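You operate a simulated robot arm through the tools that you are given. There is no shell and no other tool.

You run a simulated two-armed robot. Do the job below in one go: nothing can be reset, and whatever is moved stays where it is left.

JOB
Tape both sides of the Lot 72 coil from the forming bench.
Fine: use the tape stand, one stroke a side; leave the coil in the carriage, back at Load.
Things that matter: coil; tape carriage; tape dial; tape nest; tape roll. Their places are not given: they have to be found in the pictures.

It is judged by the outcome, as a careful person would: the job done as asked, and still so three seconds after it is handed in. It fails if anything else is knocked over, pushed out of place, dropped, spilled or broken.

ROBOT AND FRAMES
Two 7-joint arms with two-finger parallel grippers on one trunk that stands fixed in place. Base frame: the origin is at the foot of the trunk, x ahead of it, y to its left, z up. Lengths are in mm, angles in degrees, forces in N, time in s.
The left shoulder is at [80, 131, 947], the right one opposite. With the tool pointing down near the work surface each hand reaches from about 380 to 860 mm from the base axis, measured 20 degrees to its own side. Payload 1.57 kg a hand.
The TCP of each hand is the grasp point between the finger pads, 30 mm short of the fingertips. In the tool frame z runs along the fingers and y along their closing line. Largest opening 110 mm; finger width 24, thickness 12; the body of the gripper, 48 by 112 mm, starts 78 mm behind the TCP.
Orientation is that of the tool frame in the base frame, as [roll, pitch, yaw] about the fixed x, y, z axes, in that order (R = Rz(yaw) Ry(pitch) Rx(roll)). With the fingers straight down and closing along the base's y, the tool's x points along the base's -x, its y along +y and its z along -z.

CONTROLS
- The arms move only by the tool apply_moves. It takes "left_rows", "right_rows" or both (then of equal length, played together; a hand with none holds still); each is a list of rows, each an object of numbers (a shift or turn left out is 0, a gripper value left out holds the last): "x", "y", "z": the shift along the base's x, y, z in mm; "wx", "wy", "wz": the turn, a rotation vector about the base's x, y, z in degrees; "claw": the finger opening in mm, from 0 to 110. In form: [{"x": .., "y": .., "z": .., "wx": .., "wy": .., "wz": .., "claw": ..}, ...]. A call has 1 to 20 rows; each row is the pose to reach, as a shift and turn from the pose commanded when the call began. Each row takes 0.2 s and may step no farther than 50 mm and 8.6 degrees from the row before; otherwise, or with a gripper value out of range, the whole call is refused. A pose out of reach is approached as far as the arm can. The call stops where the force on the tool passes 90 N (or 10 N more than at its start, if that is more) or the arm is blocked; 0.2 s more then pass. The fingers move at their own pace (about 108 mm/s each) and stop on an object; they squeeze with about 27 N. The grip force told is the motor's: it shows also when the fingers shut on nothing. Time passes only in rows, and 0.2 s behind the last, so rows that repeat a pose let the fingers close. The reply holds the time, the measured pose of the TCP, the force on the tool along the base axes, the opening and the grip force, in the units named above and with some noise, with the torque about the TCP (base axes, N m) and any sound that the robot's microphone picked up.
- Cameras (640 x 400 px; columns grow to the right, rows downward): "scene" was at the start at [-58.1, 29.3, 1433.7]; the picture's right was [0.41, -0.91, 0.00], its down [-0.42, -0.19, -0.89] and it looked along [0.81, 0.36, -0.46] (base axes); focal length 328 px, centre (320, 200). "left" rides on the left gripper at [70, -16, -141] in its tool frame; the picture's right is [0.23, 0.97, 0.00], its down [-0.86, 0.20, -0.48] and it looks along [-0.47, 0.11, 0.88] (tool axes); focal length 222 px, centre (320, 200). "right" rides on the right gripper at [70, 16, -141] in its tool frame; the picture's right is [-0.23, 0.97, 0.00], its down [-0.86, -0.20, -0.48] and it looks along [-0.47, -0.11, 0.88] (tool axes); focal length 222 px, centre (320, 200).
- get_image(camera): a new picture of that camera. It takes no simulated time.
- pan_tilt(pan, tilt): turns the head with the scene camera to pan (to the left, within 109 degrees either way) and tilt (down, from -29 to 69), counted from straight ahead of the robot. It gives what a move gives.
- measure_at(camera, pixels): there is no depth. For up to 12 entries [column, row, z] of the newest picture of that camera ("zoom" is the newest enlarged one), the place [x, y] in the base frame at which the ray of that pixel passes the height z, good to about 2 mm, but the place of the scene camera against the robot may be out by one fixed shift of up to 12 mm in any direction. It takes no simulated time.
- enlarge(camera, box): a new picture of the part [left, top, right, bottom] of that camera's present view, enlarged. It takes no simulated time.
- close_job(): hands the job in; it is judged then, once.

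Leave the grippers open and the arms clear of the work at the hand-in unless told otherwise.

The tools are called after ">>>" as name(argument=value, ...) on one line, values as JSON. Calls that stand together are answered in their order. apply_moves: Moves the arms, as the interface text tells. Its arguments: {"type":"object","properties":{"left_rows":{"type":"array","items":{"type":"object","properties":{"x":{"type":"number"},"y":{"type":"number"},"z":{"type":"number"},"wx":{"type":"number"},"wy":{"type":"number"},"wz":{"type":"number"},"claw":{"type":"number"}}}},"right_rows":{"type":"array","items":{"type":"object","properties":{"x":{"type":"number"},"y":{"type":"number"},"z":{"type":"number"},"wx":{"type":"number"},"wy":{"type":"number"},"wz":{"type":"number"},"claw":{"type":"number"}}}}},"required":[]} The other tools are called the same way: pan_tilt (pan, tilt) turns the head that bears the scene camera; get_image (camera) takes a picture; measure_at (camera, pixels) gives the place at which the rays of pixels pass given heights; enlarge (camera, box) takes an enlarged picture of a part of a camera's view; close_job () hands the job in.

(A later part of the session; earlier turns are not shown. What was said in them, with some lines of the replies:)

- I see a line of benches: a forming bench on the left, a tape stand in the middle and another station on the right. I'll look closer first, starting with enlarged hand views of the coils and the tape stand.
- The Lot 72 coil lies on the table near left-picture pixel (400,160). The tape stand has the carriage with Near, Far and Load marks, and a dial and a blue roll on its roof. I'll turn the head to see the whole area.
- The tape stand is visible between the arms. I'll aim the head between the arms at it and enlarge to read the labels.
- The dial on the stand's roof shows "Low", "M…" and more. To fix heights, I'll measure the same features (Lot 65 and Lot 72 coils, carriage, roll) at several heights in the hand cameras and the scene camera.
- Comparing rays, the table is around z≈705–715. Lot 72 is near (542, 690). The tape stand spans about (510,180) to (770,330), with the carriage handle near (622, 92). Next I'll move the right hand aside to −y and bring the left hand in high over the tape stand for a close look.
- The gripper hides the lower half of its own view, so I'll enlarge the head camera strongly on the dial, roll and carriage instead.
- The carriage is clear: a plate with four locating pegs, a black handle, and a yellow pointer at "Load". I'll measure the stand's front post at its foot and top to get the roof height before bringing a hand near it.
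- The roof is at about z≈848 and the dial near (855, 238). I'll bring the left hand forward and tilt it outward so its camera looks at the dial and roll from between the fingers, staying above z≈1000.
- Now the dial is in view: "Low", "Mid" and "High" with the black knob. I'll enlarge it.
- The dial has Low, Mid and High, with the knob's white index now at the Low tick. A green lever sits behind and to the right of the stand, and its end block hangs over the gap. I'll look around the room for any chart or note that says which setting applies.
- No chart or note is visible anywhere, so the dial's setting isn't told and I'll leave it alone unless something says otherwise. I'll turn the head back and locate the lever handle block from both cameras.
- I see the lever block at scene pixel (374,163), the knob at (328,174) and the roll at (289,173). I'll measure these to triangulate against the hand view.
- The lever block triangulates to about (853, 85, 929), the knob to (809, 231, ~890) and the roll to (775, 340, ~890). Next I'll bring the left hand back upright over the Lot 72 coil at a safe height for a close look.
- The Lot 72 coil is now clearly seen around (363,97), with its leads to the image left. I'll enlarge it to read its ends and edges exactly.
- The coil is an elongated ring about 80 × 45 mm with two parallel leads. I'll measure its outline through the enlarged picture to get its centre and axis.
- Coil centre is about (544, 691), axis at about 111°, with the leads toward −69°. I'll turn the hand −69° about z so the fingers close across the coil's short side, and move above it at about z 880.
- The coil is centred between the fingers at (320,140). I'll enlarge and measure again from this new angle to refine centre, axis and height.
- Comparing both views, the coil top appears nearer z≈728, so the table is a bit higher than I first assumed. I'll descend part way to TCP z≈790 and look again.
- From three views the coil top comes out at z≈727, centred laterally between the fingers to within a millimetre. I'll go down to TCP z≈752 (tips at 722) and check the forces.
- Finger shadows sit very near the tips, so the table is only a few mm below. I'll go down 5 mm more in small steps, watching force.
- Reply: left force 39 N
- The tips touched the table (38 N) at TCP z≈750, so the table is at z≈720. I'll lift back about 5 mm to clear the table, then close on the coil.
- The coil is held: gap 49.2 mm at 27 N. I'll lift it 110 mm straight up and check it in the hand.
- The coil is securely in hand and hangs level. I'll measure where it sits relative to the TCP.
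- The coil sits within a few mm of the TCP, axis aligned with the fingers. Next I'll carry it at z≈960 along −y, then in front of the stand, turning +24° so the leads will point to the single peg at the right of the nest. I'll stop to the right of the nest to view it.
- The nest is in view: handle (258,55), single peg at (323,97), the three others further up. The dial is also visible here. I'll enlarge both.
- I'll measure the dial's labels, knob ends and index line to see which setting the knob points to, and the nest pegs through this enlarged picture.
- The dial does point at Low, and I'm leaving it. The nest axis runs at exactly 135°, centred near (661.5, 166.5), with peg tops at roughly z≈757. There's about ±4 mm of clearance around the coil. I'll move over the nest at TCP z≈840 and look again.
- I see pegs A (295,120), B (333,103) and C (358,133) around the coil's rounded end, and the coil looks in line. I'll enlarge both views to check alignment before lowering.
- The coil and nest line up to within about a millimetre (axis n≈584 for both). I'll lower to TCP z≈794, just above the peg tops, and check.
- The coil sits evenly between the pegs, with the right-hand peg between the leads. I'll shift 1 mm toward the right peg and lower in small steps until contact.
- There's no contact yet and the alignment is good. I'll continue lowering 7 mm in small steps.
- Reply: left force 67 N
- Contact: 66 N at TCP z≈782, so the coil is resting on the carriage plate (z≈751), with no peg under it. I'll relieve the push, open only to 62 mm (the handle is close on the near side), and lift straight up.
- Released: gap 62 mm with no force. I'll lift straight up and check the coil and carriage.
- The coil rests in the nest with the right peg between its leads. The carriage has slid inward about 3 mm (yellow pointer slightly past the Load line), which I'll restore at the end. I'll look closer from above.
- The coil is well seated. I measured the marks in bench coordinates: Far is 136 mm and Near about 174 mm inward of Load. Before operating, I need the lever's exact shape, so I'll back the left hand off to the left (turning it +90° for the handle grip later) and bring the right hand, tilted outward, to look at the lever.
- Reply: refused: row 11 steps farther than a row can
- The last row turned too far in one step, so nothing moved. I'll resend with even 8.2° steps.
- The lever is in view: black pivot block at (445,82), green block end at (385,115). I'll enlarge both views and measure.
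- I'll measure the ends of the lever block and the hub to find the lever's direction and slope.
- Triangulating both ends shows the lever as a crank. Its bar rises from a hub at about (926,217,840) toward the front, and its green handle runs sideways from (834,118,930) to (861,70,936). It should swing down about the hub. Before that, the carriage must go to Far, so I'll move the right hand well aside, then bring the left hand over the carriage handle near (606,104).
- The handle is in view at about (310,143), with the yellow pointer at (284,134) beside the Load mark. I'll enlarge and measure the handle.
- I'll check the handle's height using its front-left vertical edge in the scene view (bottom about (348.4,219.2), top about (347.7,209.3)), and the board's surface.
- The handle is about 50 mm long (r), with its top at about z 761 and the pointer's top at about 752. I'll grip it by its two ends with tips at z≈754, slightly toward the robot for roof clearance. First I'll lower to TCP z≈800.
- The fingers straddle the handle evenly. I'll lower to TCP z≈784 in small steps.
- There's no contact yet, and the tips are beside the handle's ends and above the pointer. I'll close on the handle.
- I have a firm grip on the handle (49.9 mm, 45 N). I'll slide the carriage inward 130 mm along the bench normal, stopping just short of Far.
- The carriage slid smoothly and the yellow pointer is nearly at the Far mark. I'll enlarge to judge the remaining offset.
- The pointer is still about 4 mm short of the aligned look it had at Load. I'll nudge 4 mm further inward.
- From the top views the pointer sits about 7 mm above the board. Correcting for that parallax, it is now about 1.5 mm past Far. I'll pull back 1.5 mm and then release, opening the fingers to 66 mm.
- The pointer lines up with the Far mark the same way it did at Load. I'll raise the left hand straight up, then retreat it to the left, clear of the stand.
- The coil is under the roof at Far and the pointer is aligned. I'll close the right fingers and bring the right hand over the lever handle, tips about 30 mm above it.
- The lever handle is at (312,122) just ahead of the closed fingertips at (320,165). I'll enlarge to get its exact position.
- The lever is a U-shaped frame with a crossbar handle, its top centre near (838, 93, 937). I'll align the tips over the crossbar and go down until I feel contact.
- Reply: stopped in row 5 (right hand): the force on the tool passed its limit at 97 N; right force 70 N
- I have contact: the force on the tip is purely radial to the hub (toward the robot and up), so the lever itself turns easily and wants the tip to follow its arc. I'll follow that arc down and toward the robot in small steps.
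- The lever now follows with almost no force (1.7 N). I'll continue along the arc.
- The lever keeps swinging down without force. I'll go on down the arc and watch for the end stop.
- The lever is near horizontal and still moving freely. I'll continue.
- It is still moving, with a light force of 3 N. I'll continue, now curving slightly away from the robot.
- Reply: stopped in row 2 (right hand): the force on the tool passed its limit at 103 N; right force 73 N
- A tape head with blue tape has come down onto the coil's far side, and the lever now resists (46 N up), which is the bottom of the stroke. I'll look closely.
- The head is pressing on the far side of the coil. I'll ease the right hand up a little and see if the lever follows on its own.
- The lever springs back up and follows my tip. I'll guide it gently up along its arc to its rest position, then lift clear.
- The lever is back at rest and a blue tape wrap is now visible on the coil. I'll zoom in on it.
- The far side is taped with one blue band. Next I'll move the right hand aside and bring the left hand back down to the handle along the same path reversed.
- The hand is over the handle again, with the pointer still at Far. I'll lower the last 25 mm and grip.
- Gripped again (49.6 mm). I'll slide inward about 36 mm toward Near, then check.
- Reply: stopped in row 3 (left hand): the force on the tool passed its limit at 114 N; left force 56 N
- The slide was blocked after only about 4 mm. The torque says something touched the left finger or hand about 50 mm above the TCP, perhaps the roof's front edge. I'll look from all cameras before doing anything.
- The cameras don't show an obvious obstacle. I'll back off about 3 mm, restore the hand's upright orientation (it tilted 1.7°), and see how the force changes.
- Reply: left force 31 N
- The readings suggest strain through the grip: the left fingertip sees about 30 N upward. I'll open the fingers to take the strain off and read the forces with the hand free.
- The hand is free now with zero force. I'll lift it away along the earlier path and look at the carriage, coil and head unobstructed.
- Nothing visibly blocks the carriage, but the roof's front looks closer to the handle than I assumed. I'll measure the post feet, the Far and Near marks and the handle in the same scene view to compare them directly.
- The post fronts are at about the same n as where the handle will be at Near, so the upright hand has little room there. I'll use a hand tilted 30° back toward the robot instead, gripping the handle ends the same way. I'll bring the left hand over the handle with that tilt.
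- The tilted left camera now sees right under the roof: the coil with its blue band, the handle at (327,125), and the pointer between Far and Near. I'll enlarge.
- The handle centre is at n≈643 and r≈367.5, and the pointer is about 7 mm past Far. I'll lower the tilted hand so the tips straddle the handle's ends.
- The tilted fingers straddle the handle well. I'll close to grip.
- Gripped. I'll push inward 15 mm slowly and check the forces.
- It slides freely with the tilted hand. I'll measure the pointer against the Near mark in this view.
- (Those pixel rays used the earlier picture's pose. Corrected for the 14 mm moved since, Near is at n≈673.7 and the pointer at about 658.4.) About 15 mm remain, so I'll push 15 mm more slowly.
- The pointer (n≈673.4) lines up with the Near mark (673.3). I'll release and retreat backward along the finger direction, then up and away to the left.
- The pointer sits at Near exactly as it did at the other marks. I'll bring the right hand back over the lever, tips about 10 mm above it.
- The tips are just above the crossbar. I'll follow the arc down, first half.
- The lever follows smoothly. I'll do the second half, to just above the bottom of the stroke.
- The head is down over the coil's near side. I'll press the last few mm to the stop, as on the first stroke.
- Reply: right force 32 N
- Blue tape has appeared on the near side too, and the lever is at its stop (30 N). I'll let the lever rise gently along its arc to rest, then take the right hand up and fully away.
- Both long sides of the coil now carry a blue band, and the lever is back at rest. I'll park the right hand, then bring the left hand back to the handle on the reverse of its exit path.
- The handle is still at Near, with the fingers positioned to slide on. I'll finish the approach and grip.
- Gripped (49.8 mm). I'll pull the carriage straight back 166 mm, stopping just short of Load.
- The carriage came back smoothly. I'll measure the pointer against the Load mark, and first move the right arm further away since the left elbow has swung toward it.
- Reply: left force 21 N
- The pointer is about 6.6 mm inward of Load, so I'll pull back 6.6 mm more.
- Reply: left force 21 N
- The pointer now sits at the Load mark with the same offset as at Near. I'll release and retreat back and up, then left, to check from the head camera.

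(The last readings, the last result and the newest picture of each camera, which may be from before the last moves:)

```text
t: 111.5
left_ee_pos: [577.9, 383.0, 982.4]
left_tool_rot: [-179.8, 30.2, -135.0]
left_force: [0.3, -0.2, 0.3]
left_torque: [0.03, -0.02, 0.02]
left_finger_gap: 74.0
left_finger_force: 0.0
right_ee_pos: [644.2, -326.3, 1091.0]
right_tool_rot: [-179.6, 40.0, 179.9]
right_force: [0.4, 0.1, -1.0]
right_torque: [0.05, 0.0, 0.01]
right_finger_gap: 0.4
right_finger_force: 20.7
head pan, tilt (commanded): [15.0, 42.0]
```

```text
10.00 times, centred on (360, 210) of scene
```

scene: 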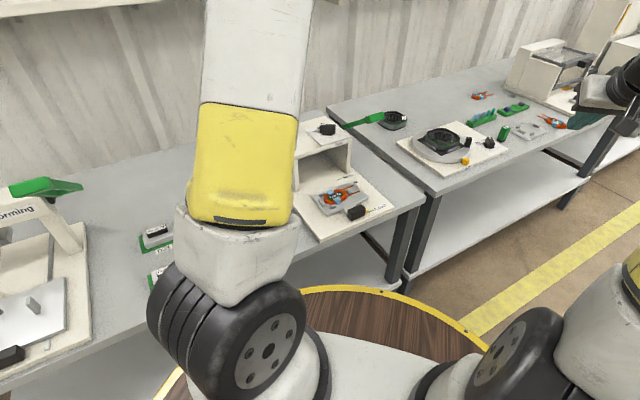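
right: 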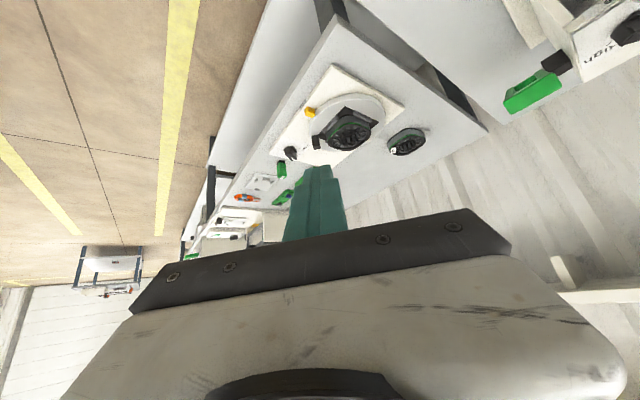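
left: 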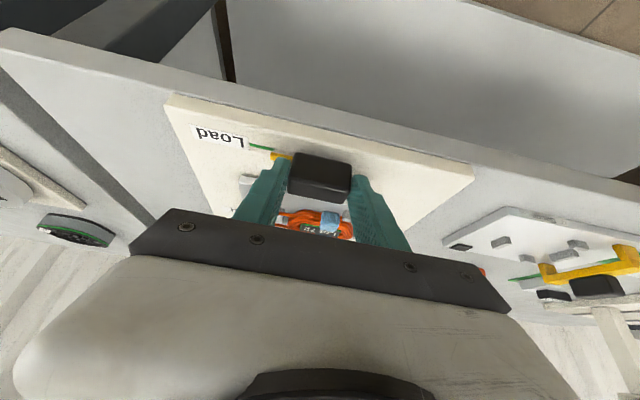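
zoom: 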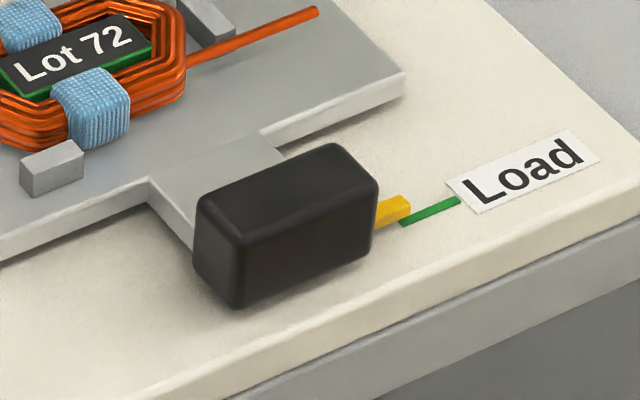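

The coil sits in the nest with a blue band on each long side, and the yellow pointer is at the Load line just as at the start. I'll return both arms upright and high, with grippers open, and then inspect everything.

>>> apply_moves(left_rows=[{"x": -5, "y": 5, "z": 30, "wx": -4, "wy": 4, "claw": 100}, {"x": -15, "y": 15, "z": 60, "wx": -8, "wy": 8, "claw": 110}, {"x": -30, "y": 25, "z": 90, "wx": -12, "wy": 12}, {"x": -50, "y": 40, "z": 120, "wx": -16, "wy": 16}, {"x": -75, "y": 55, "z": 150, "wx": -21.2, "wy": 21.2}, {"x": -100, "y": 70, "z": 172, "wx": -21.2, "wy": 21.2}, {"x": -100, "y": 70, "z": 172, "wx": -21.2, "wy": 21.2}], right_rows=[{"x": -20, "y": 10, "z": 12, "wy": 7, "claw": 100}, {"x": -45, "y": 20, "z": 24, "wy": 14, "claw": 110}, {"x": -70, "y": 30, "z": 36, "wy": 21}, {"x": -95, "y": 40, "z": 48, "wy": 28}, {"x": -115, "y": 50, "z": 58, "wy": 35}, {"x": -132, "y": 60, "z": 65, "wy": 40}, {"x": -132, "y": 60, "z": 65, "wy": 40}])

>>> get_image(camera="scene")

>>> enlarge(camera="scene", box=[260, 100, 420, 240])

>>> get_image(camera="left")

>>> get_image(camera="right")

```text
t: 113.0
left_ee_pos: [476.6, 454.6, 1154.4]
left_tool_rot: [-179.9, 0.2, -134.9]
left_force: [-0.3, 0.7, 0.5]
left_torque: [0.02, 0.01, -0.02]
left_finger_gap: 110.1
left_finger_force: 0.0
right_ee_pos: [512.8, -264.4, 1156.7]
right_tool_rot: [-179.5, 0.1, 179.9]
right_force: [0.4, -0.2, 0.0]
right_torque: [-0.01, 0.01, -0.01]
right_finger_gap: 110.1
right_finger_force: 0.0
head pan, tilt (commanded): [15.0, 42.0]
```

```text
taken
```

scene: 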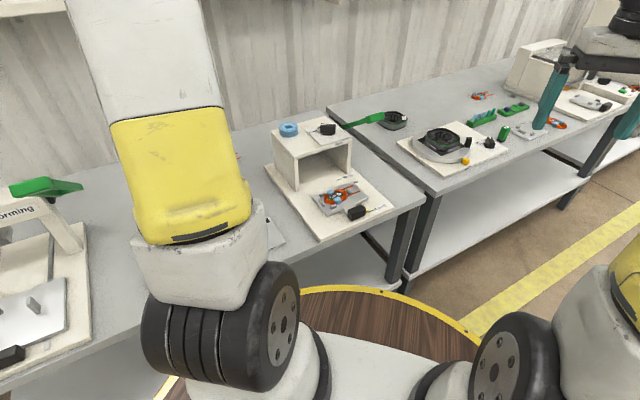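

```text
2.86 times, centred on (340, 170) of scene
```

zoom: 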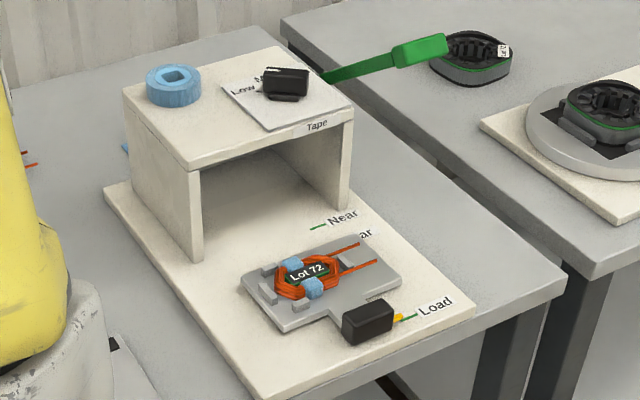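

```text
taken
```

left: 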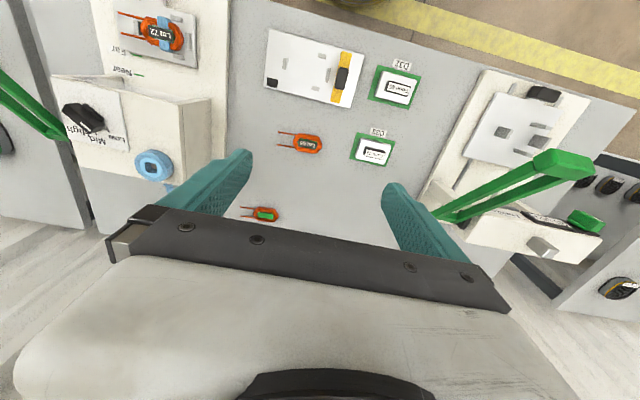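

```text
taken
```

right: 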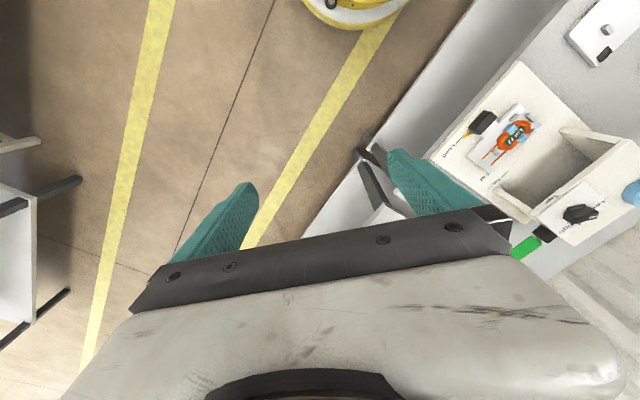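

Everything is standing as before: roll, dial, lever, forms and other coils are unmoved. I'll take a last close look at the dial, coil and pointer before handing in.

>>> enlarge(camera="left", box=[40, 0, 220, 190])

>>> enlarge(camera="scene", box=[310, 170, 400, 230])

>>> enlarge(camera="right", box=[430, 50, 640, 260])

```text
2.11 times, centred on (130, 95) of left
```

zoom: 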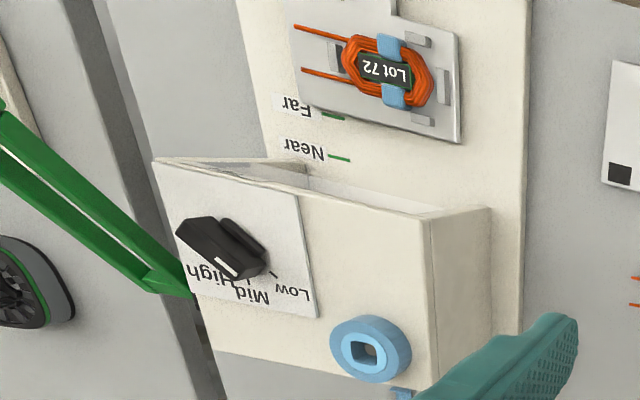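

```text
6.67 times, centred on (355, 200) of scene
```

zoom: 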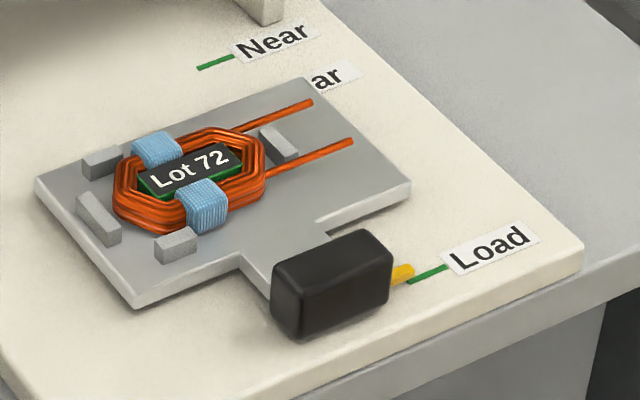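

```text
1.90 times, centred on (535, 155) of right
```

zoom: 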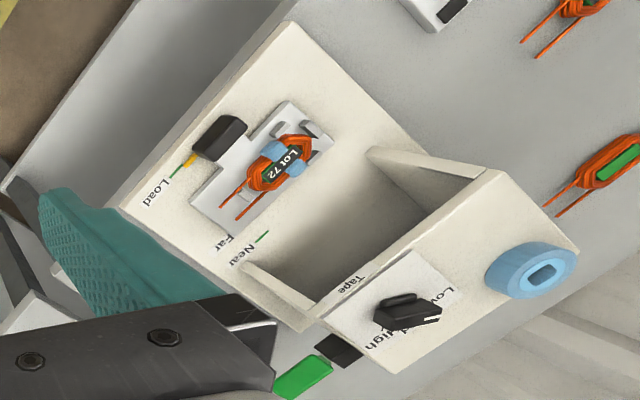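

Both sides of the Lot 72 coil are taped, one stroke each. The coil rests in the nest and the carriage pointer is at Load. The lever is back at rest, both grippers are open and both arms are clear, so I'm handing the job in.

>>> close_job()

```text
The job is handed in.
```

The Lot 72 coil is taped on both sides and the job is handed in. It got one stroke per side, with a blue band on each long side. It sits in the carriage nest, and the pointer is back at Load to within about 2 mm by eye.

- **Tape dial:** it was at Low, and I left it there because nothing in the job or on the benches gave a setting.
- **First push from Far to Near:** the hand hit something about 5 mm in and stopped on its force limit (114 N). I couldn't see what it touched. I tilted the hand back toward the robot and the carriage then slid freely; nothing looked moved or damaged afterwards.
- **Coil placement:** setting the coil down nudged the carriage inward a few millimetres, which I corrected when I returned it to Load.

At hand-in the lever was at rest, both grippers were open, and both arms were up and clear. The roll, forms and other coils looked to be where they started.
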